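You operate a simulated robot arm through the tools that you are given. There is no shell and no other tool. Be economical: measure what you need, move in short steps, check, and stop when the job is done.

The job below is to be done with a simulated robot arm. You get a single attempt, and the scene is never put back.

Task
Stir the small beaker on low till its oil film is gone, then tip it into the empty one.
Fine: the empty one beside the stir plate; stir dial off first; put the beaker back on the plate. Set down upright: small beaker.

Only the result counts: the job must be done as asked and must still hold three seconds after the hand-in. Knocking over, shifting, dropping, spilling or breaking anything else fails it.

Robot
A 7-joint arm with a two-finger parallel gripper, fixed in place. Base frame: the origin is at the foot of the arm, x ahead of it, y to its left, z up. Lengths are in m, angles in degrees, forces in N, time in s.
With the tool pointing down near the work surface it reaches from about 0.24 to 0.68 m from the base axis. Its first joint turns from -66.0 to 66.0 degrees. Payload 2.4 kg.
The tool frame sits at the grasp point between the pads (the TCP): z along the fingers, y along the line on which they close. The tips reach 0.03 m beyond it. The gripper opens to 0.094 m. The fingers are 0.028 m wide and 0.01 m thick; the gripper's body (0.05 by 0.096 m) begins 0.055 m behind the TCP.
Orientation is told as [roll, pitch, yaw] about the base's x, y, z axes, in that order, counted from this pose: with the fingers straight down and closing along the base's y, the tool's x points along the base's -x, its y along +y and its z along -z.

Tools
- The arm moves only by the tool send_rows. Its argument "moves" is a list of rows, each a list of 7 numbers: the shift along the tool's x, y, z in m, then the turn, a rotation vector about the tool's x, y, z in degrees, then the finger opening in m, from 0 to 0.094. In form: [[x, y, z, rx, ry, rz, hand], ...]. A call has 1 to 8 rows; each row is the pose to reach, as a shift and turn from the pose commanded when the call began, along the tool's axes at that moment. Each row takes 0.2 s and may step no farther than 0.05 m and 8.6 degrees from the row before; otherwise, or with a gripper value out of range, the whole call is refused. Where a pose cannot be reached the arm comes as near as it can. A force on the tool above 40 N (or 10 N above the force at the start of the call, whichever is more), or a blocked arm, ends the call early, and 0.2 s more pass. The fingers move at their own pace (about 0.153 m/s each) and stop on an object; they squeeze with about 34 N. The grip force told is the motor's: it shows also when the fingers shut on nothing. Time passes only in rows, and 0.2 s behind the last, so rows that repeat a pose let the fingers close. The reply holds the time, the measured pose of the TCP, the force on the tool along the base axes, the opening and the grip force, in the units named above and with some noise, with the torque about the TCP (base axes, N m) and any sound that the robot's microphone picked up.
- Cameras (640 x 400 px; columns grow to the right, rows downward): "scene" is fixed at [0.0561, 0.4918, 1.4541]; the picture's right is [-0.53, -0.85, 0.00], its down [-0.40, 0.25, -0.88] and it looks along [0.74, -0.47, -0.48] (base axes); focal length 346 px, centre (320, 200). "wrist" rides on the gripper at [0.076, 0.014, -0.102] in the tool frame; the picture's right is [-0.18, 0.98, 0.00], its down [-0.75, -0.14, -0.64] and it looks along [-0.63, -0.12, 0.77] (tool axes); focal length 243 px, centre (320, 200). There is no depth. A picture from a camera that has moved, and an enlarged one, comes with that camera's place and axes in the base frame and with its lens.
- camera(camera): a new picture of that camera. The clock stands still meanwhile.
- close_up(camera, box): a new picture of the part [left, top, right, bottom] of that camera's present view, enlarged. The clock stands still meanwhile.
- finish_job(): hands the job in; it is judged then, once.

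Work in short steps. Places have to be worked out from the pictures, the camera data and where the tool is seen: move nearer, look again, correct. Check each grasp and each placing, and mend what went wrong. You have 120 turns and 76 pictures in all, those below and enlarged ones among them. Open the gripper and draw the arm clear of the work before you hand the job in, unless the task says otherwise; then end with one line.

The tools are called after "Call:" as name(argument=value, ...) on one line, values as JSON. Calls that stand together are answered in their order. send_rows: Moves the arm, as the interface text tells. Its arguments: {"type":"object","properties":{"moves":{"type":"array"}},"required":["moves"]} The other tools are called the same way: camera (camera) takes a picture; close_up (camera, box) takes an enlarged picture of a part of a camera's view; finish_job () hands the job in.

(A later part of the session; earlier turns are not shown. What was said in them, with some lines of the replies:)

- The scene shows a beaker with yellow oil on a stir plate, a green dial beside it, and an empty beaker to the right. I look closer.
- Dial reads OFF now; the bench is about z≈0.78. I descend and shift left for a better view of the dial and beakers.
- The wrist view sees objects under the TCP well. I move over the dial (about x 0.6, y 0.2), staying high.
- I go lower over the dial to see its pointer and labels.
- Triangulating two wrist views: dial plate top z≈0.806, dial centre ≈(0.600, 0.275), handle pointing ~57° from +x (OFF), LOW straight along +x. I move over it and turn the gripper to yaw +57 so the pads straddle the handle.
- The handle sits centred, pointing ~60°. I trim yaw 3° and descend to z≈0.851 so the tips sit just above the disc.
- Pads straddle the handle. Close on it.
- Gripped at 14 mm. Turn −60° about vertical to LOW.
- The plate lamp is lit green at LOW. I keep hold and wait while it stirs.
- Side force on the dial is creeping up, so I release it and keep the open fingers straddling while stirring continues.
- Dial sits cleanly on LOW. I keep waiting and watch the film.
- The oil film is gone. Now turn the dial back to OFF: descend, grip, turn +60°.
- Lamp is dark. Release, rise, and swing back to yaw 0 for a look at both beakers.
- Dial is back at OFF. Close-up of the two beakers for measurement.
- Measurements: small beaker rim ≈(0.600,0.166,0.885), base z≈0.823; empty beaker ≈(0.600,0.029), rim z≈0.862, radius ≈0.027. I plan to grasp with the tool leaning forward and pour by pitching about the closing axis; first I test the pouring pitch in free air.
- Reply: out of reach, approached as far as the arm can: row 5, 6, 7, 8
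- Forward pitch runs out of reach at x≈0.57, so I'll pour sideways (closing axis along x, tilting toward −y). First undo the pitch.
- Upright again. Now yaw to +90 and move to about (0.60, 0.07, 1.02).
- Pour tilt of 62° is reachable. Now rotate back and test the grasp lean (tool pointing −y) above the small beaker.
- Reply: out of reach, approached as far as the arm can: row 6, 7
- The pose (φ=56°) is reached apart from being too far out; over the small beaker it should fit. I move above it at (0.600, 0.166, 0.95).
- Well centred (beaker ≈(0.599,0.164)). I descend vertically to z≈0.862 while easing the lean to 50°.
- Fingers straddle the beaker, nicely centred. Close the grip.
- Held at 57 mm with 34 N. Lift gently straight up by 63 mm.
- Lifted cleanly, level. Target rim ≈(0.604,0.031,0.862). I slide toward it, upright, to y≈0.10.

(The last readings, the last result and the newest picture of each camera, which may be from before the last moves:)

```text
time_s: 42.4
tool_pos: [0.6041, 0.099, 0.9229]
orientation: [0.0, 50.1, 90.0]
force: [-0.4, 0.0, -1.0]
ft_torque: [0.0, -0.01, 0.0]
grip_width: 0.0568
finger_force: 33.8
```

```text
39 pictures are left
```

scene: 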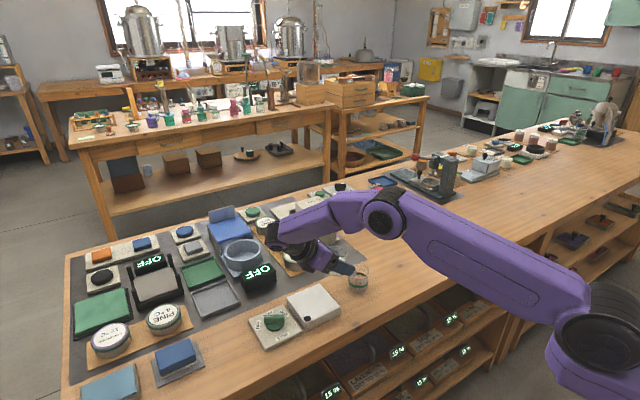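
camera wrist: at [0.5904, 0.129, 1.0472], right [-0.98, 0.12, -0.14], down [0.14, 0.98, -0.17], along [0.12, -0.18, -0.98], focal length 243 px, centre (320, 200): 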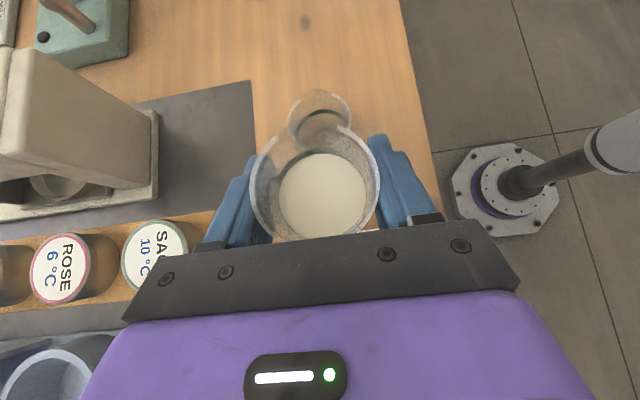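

Aligned in x. Begin tilting 40° while moving to (0.604, 0.078, 0.900) — still short of flow.

Call:
send_rows(moves=[[-0.0005, 0, 0.0039, 0, -5, 0, 0.045], [-0.001, 0, 0.0077, 0, -10, 0, 0.045], [-0.0015, 0, 0.0116, 0, -15, 0, 0.045], [-0.002, 0, 0.0155, 0, -20, 0, 0.045], [-0.0026, 0, 0.0193, 0, -25, 0, 0.045], [-0.0031, 0, 0.0232, 0, -30, 0, 0.045], [-0.0036, 0, 0.027, 0, -35, 0, 0.045], [-0.0041, 0, 0.0309, 0, -40, 0, 0.045]])

Call:
camera(camera="wrist")

Call:
close_up(camera="scene", box=[290, 220, 410, 310])

```text
time_s: 44.2
tool_pos: [0.6032, 0.0785, 0.9021]
orientation: [0.1, 9.9, 90.0]
force: [-0.2, 0.1, -0.3]
ft_torque: [-0.03, -0.04, -0.01]
grip_width: 0.0569
finger_force: 33.8
```

```text
38 pictures are left
camera wrist: at [0.5902, 0.0211, 1.0153], right [-0.98, 0.18, -0.03], down [0.14, 0.85, 0.5], along [0.12, 0.49, -0.86], focal length 243 px, centre (320, 200)
```

wrist: 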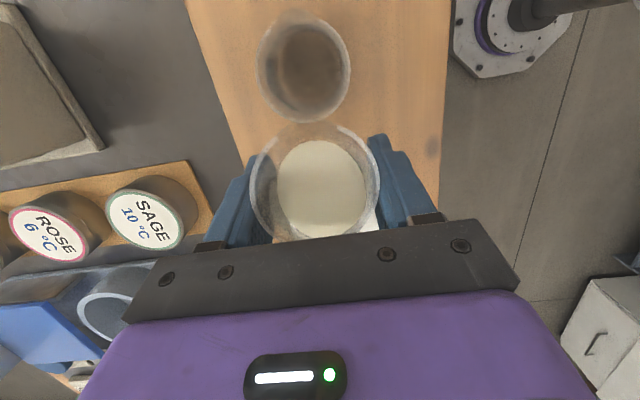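

```text
4.44 times, centred on (350, 265) of scene
camera zoom: at [0.0561, 0.4918, 1.4541], right [-0.53, -0.85, 0.0], down [-0.4, 0.25, -0.88], along [0.74, -0.47, -0.48], focal length 1540 px, centre (187, -89)
```

zoom: 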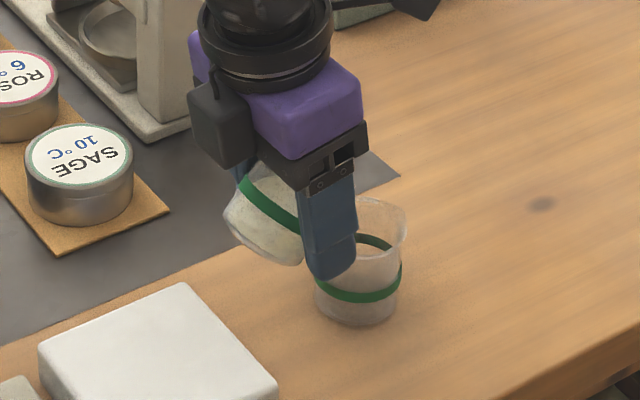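

Lip sits over the near part of the target mouth (target ≈(0.605,0.026)). I bring the lip further in and tilt slowly to 60°.

Call:
send_rows(moves=[[0.0035, 0, 0.004, 0, -1.5, 0, 0.045], [0.007, 0, 0.008, 0, -3, 0, 0.045], [0.0106, 0, 0.0121, 0, -5, 0, 0.045], [0.0106, 0, 0.0121, 0, -8, 0, 0.045], [0.0106, 0, 0.0121, 0, -11, 0, 0.045], [0.0106, 0, 0.0121, 0, -14, 0, 0.045], [0.0106, 0, 0.0121, 0, -17, 0, 0.045], [0.0106, 0, 0.0121, 0, -20, 0, 0.045]])

Call:
camera(camera="wrist")

Call:
close_up(camera="scene", box=[290, 220, 410, 310])

```text
time_s: 46.0
tool_pos: [0.6031, 0.0665, 0.8926]
orientation: [0.0, -10.0, 90.0]
force: [0.5, -1.6, -0.5]
ft_torque: [-0.07, -0.02, 0.04]
grip_width: 0.057
finger_force: 33.5
```

```text
36 pictures are left
camera wrist: at [0.5901, -0.0261, 0.9786], right [-0.98, 0.18, 0.03], down [0.14, 0.63, 0.76], along [0.12, 0.76, -0.64], focal length 243 px, centre (320, 200)
```

wrist: 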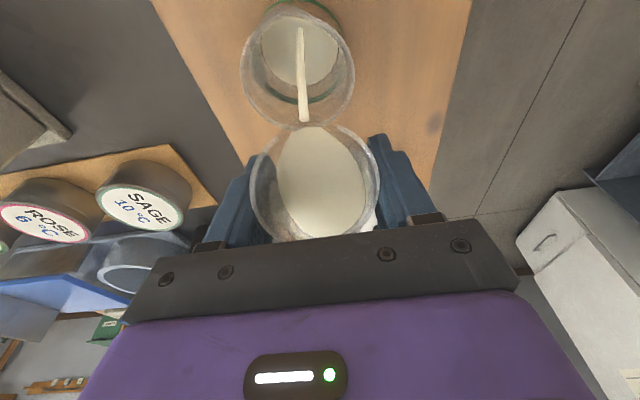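

```text
4.44 times, centred on (350, 265) of scene
camera zoom: at [0.0561, 0.4918, 1.4541], right [-0.53, -0.85, 0.0], down [-0.4, 0.25, -0.88], along [0.74, -0.47, -0.48], focal length 1540 px, centre (187, -89)
```

zoom: 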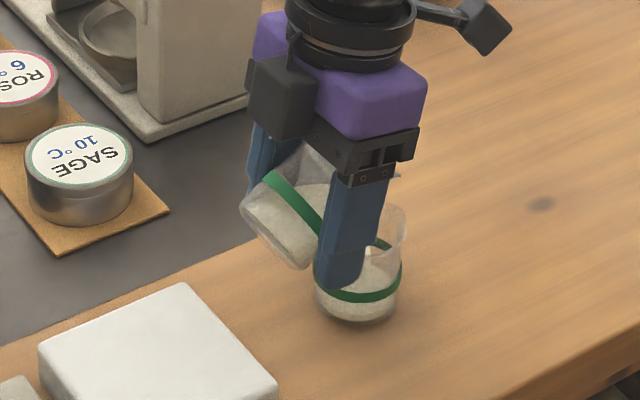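

The stream falls inside the target. I continue slowly to 80°, raising a little and following the lip.

Call:
send_rows(moves=[[0.0005, 0, -0.003, 0, -2, 0, 0.045], [0.001, 0, -0.005, 0, -4, 0, 0.045], [0.0017, 0, -0.006, 0, -6.5, 0, 0.045], [0.0023, 0, -0.007, 0, -9, 0, 0.045], [0.0029, 0, -0.0075, 0, -12, 0, 0.045], [0.0034, 0, -0.008, 0, -15, 0, 0.045], [0.004, 0, -0.0085, 0, -17.5, 0, 0.045], [0.0045, 0, -0.0089, 0, -20, 0, 0.045]])

Call:
camera(camera="wrist")

Call:
close_up(camera="scene", box=[290, 220, 410, 310])

```text
time_s: 47.8
tool_pos: [0.6041, 0.0583, 0.8991]
orientation: [0.0, -30.2, 90.0]
force: [0.3, -0.1, -0.5]
ft_torque: [0.05, 0.0, 0.01]
grip_width: 0.0565
finger_force: 34.0
```

```text
34 pictures are left
camera wrist: at [0.5904, -0.0569, 0.9496], right [-0.98, 0.16, 0.09], down [0.14, 0.33, 0.93], along [0.12, 0.93, -0.35], focal length 243 px, centre (320, 200)
```

wrist: 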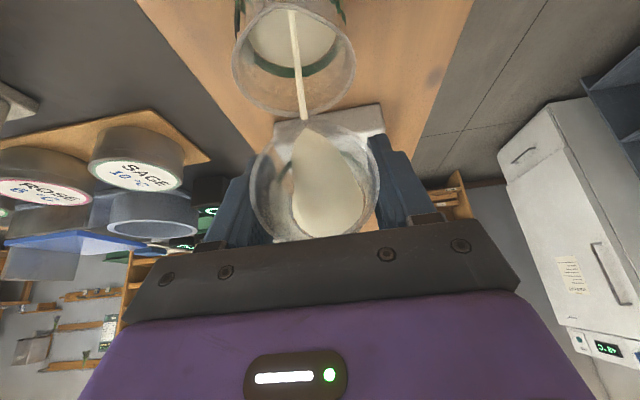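

```text
4.44 times, centred on (350, 265) of scene
camera zoom: at [0.0561, 0.4918, 1.4541], right [-0.53, -0.85, 0.0], down [-0.4, 0.25, -0.88], along [0.74, -0.47, -0.48], focal length 1540 px, centre (187, -89)
```

zoom: 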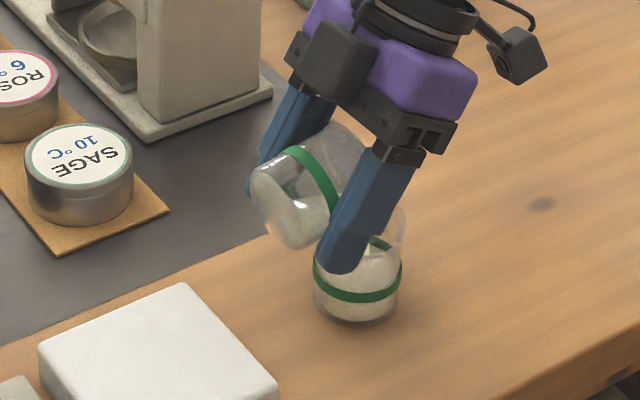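

Pouring well into the target. Continue to 100°.

Call:
send_rows(moves=[[0.0004, 0, -0.001, 0, -2.5, 0, 0.045], [0.0008, 0, -0.002, 0, -5, 0, 0.045], [0.0012, 0, -0.003, 0, -7.5, 0, 0.045], [0.0016, 0, -0.0043, 0, -10, 0, 0.045], [0.002, 0, -0.0055, 0, -12.5, 0, 0.045], [0.0024, 0, -0.0066, 0, -15, 0, 0.045], [0.0028, 0, -0.0077, 0, -17.5, 0, 0.045], [0.0031, 0, -0.0087, 0, -20, 0, 0.045]])

Call:
camera(camera="wrist")

Call:
close_up(camera="scene", box=[290, 220, 410, 310])

```text
time_s: 49.6
tool_pos: [0.6039, 0.0535, 0.9058]
orientation: [0.0, -50.0, 90.0]
force: [-0.4, -0.4, -0.9]
ft_torque: [0.01, 0.03, -0.01]
grip_width: 0.0566
finger_force: 34.2
```

```text
32 pictures are left
camera wrist: at [0.5899, -0.0744, 0.9129], right [-0.98, 0.12, 0.14], down [0.14, -0.01, 0.99], along [0.12, 0.99, -0.01], focal length 243 px, centre (320, 200)
```

wrist: 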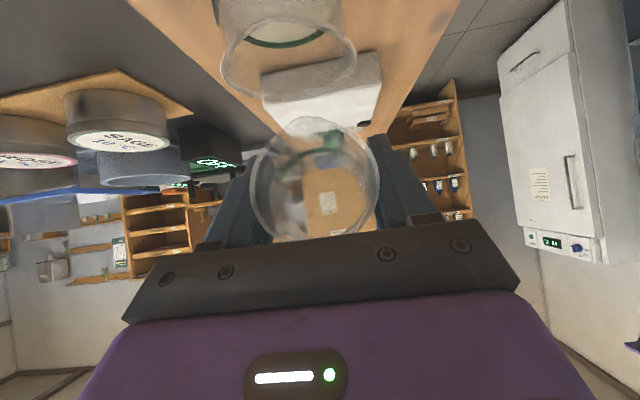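

```text
4.44 times, centred on (350, 265) of scene
camera zoom: at [0.0561, 0.4918, 1.4541], right [-0.53, -0.85, 0.0], down [-0.4, 0.25, -0.88], along [0.74, -0.47, -0.48], focal length 1540 px, centre (187, -89)
```

zoom: 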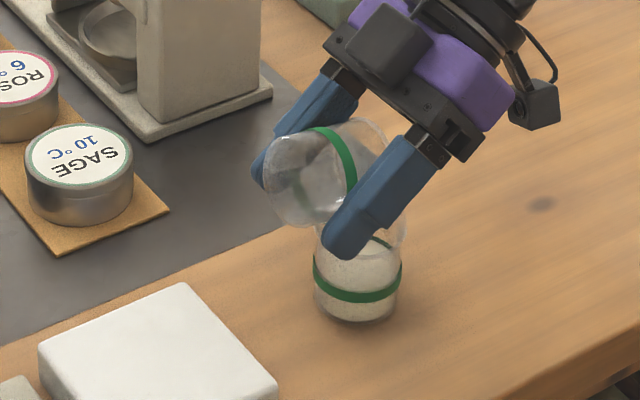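

The small beaker looks empty. I tip a further 8° and hold for the last drops.

Call:
send_rows(moves=[[0, 0, -0.002, 0, -4, 0, 0.045], [0, 0, -0.003, 0, -8, 0, 0.045], [0, 0, -0.003, 0, -8, 0, 0.045], [0, 0, -0.003, 0, -8, 0, 0.045], [0, 0, -0.003, 0, -8, 0, 0.045], [0, 0, -0.003, 0, -8, 0, 0.045]])

Call:
close_up(camera="wrist", box=[200, 0, 440, 250])

```text
time_s: 51.0
tool_pos: [0.6045, 0.051, 0.9086]
orientation: [0.1, -58.1, 90.0]
force: [-0.3, -0.1, -0.3]
ft_torque: [0.02, 0.04, 0.01]
grip_width: 0.0569
finger_force: 34.2
```

```text
1.60 times, centred on (320, 125) of wrist
camera zoom: at [0.5905, -0.0763, 0.897], right [-0.98, 0.1, 0.16], down [0.14, -0.15, 0.98], along [0.12, 0.98, 0.13], focal length 388 px, centre (320, 320)
```

zoom: 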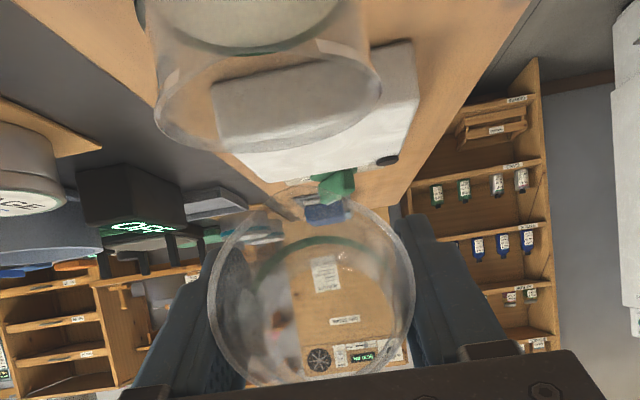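

Empty. Lift 35 mm, then rotate back upright while moving toward the plate.

Call:
send_rows(moves=[[-0.0148, 0, -0.0093, 0, 0, 0, 0.045], [-0.0297, 0, -0.0186, 0, 6, 0, 0.045], [-0.034, 0, -0.0117, 0, 14, 0, 0.045], [-0.0383, 0, -0.0048, 0, 22, 0, 0.045], [-0.0427, 0, 0.0022, 0, 30, 0, 0.045], [-0.047, 0, 0.0091, 0, 38, 0, 0.045], [-0.0513, 0, 0.016, 0, 46, 0, 0.045], [-0.0557, 0, 0.023, 0, 54, 0, 0.045]])

Call:
send_rows(moves=[[0, 0, 0, 0, 8, 0, 0.045], [0, 0, 0, 0, 16, 0, 0.045], [0, 0, 0, 0, 24, 0, 0.045], [0, 0, 0, 0, 32, 0, 0.045], [0, 0, 0, 0, 40, 0, 0.045], [0, 0, 0, 0, 47, 0, 0.045], [0, 0, 0, 0, 54, 0, 0.045]])

```text
time_s: 52.8
tool_pos: [0.6038, 0.0998, 0.9425]
orientation: [0.0, -3.9, 90.0]
force: [1.0, 0.1, -0.9]
ft_torque: [-0.01, 0.02, 0.02]
grip_width: 0.0564
finger_force: 34.7
```

```text
time_s: 54.4
tool_pos: [0.603, 0.0999, 0.9431]
orientation: [0.0, 50.1, 89.9]
force: [0.8, 0.4, -0.2]
ft_torque: [-0.03, 0.0, 0.04]
grip_width: 0.0566
finger_force: 34.1
```

Upright again. Carry back above the plate at (0.600, 0.167, 0.925).

Call:
send_rows(moves=[[-0.014, 0.001, -0.01, 0, 0, 0, 0.045], [-0.028, 0.002, -0.02, 0, 0, 0, 0.045], [-0.043, 0.003, -0.03, 0, 0, 0, 0.045], [-0.0569, 0.0035, -0.0397, 0, 0, 0, 0.045], [-0.0569, 0.0035, -0.0397, 0, 0, 0, 0.045]])

Call:
close_up(camera="scene", box=[270, 220, 410, 325])

Call:
camera(camera="wrist")

```text
time_s: 55.6
tool_pos: [0.5998, 0.1681, 0.9237]
orientation: [-0.1, 50.0, 90.1]
force: [-0.4, 0.2, -1.0]
ft_torque: [-0.04, 0.0, 0.01]
grip_width: 0.0567
finger_force: 33.7
```

```text
3.81 times, centred on (340, 272) of scene
camera zoom: at [0.0561, 0.4918, 1.4541], right [-0.53, -0.85, 0.0], down [-0.4, 0.25, -0.88], along [0.74, -0.47, -0.48], focal length 1320 px, centre (244, -76)
```

zoom: 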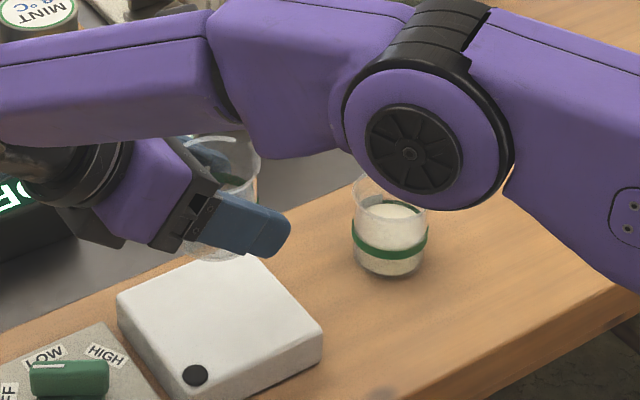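

```text
28 pictures are left
camera wrist: at [0.5861, 0.198, 1.0475], right [-0.98, 0.12, -0.14], down [0.14, 0.98, -0.16], along [0.12, -0.18, -0.98], focal length 243 px, centre (320, 200)
```

wrist: 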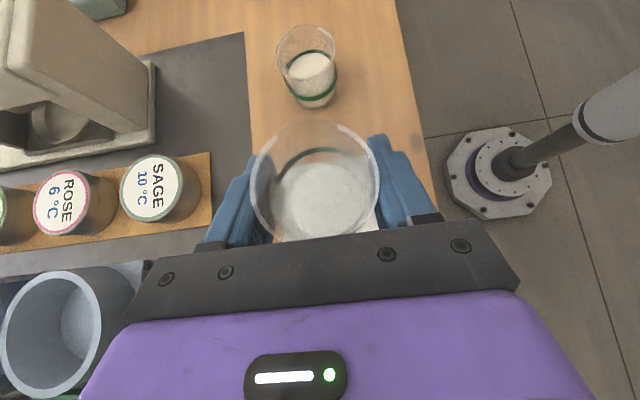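

The oil-free liquid is all in the target, no spills seen. Lower the empty beaker onto the plate.

Call:
send_rows(moves=[[-0.0115, 0, 0.0097, 0, 0, 0, 0.045], [-0.023, 0, 0.0193, 0, 0, 0, 0.045], [-0.0345, 0, 0.029, 0, 0, 0, 0.045], [-0.042, 0, 0.0353, 0, 0, 0, 0.045], [-0.045, 0, 0.0378, 0, 0, 0, 0.045], [-0.0472, 0, 0.0396, 0, 0, 0, 0.045], [-0.0472, 0, 0.0396, 0, 0, 0, 0.045]])

```text
time_s: 57.2
tool_pos: [0.5998, 0.1674, 0.8636]
orientation: [0.0, 50.1, 90.0]
force: [0.9, 0.8, -1.1]
ft_torque: [-0.01, 0.02, 0.03]
grip_width: 0.0564
finger_force: 34.1
```

About 2 mm above the earlier grasp height and no contact yet; ease down in 0.7 mm steps.

Call:
send_rows(moves=[[-0.0006, 0, 0.0005, 0, 0, 0, 0.045], [-0.0011, 0, 0.0009, 0, 0, 0, 0.045], [-0.0015, 0, 0.0013, 0, 0, 0, 0.045], [-0.0015, 0, 0.0013, 0, 0, 0, 0.045]])

```text
time_s: 58.2
tool_pos: [0.6006, 0.1668, 0.8614]
orientation: [-0.3, 50.0, 89.9]
force: [-0.7, -0.6, 9.8]
ft_torque: [0.1, -0.06, 0.0]
grip_width: 0.0566
finger_force: 34.2
```

Contact felt (≈10 N): it is on the plate. Open the fingers.

Call:
send_rows(moves=[[0.0005, 0, -0.0004, 0, 0, 0, 0.05], [0.0005, 0, -0.0004, 0, 0, 0, 0.065], [0.0005, 0, -0.0004, 0, 0, 0, 0.094], [0.0005, 0, -0.0004, 0, 0, 0, 0.094]])

Call:
camera(camera="wrist")

```text
time_s: 59.2
tool_pos: [0.6005, 0.1654, 0.8609]
orientation: [0.0, 49.9, 90.0]
force: [0.1, 0.5, 0.8]
ft_torque: [0.0, 0.0, 0.01]
grip_width: 0.0939
finger_force: 0.0
```

```text
27 pictures are left
camera wrist: at [0.5872, 0.1965, 0.9851], right [-0.98, 0.12, -0.14], down [0.14, 0.98, -0.16], along [0.12, -0.18, -0.98], focal length 243 px, centre (320, 200)
```

wrist: 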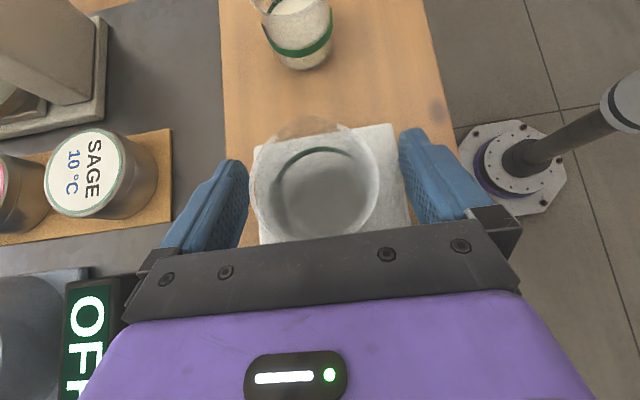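

Released and standing. Rise vertically clear of the beaker by about 0.15 m.

Call:
send_rows(moves=[[0.0153, 0, -0.0129, 0, 0, 0, 0.094], [0.0383, 0, -0.0322, 0, 0, 0, 0.094], [0.0613, 0, -0.0514, 0, 0, 0, 0.094], [0.0843, 0, -0.0707, 0, 0, 0, 0.094], [0.1149, 0, -0.0965, 0, 0, 0, 0.094]])

Call:
send_rows(moves=[[0, 0, 0, 0, -8, 0, 0.094], [0, 0, 0, 0, -16, 0, 0.094], [0, 0, 0, 0, -24, 0, 0.094], [0, 0, 0, 0, -32, 0, 0.094], [0, 0, 0, 0, -40, 0, 0.094], [0, 0, 0, 0, -50, 0, 0.094]])

Call:
close_up(camera="scene", box=[230, 220, 390, 340])

```text
time_s: 60.4
tool_pos: [0.5996, 0.1677, 1.0108]
orientation: [0.0, 50.0, 89.9]
force: [0.7, -0.7, 0.6]
ft_torque: [0.0, -0.01, -0.02]
grip_width: 0.0939
finger_force: 0.0
```

```text
refused: row 6 steps farther than a row can; nothing moved
```

```text
3.33 times, centred on (310, 280) of scene
camera zoom: at [0.0561, 0.4918, 1.4541], right [-0.53, -0.85, 0.0], down [-0.4, 0.25, -0.88], along [0.74, -0.47, -0.48], focal length 1155 px, centre (353, -67)
```

zoom: 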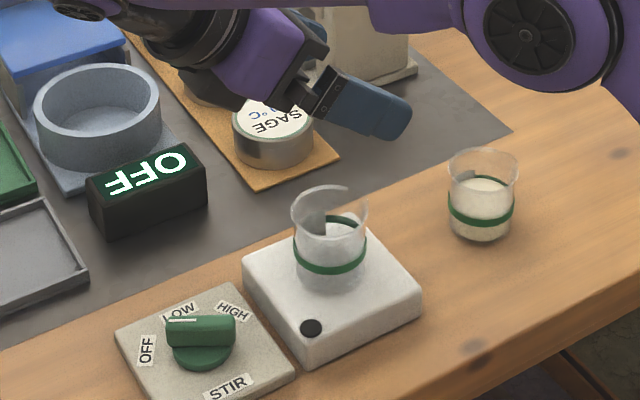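

The beaker stands upright on the plate, empty; the dial is off and the other beaker holds the clean liquid. I straighten the tool and draw the arm back, higher.

Call:
send_rows(moves=[[0, 0, 0, 0, -8, 0, 0.094], [0, 0, 0, 0, -16, 0, 0.094], [0, 0, 0, 0, -24, 0, 0.094], [0, 0, 0, 0, -32, 0, 0.094], [0, 0, 0, 0, -40, 0, 0.094], [0, 0, 0, 0, -48, 0, 0.094]])

Call:
send_rows(moves=[[0, 0.02, -0.03, 0, 0, 0, 0.094], [0, 0.05, -0.06, 0, 0, 0, 0.094], [0, 0.08, -0.09, 0, 0, 0, 0.094], [0, 0.11, -0.12, 0, 0, 0, 0.094], [0, 0.15, -0.14, 0, 0, 0, 0.094]])

Call:
camera(camera="scene")

Call:
close_up(camera="scene", box=[230, 220, 390, 340])

```text
time_s: 61.8
tool_pos: [0.6005, 0.167, 1.0128]
orientation: [0.0, 2.0, 90.0]
force: [0.5, 0.1, -1.1]
ft_torque: [-0.03, -0.01, 0.0]
grip_width: 0.094
finger_force: 0.1
```

```text
time_s: 63.0
tool_pos: [0.4501, 0.1725, 1.1502]
orientation: [0.1, 1.9, 90.1]
force: [-0.3, 0.4, -0.3]
ft_torque: [0.04, 0.0, -0.01]
grip_width: 0.0939
finger_force: 0.1
```

```text
25 pictures are left
```

scene: 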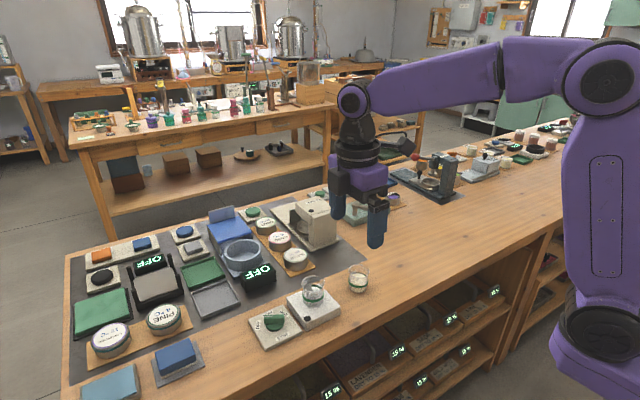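

```text
3.33 times, centred on (310, 280) of scene
camera zoom: at [0.0561, 0.4918, 1.4541], right [-0.53, -0.85, 0.0], down [-0.4, 0.25, -0.88], along [0.74, -0.47, -0.48], focal length 1155 px, centre (353, -67)
```

zoom: 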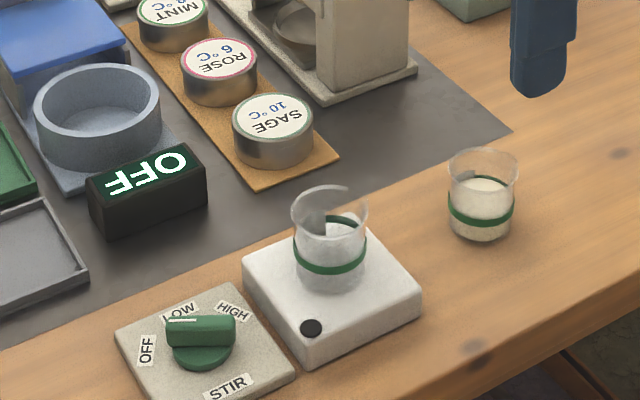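

Everything is in place, the arm is clear and the gripper is open; I hand in.

Call:
finish_job()

```text
The job is handed in.
```

I stirred the small beaker on low until its oil film was gone and turned the dial off. I then tipped the beaker into the empty one beside the plate and set it back upright on the stir plate, with no spills visible in the pictures.
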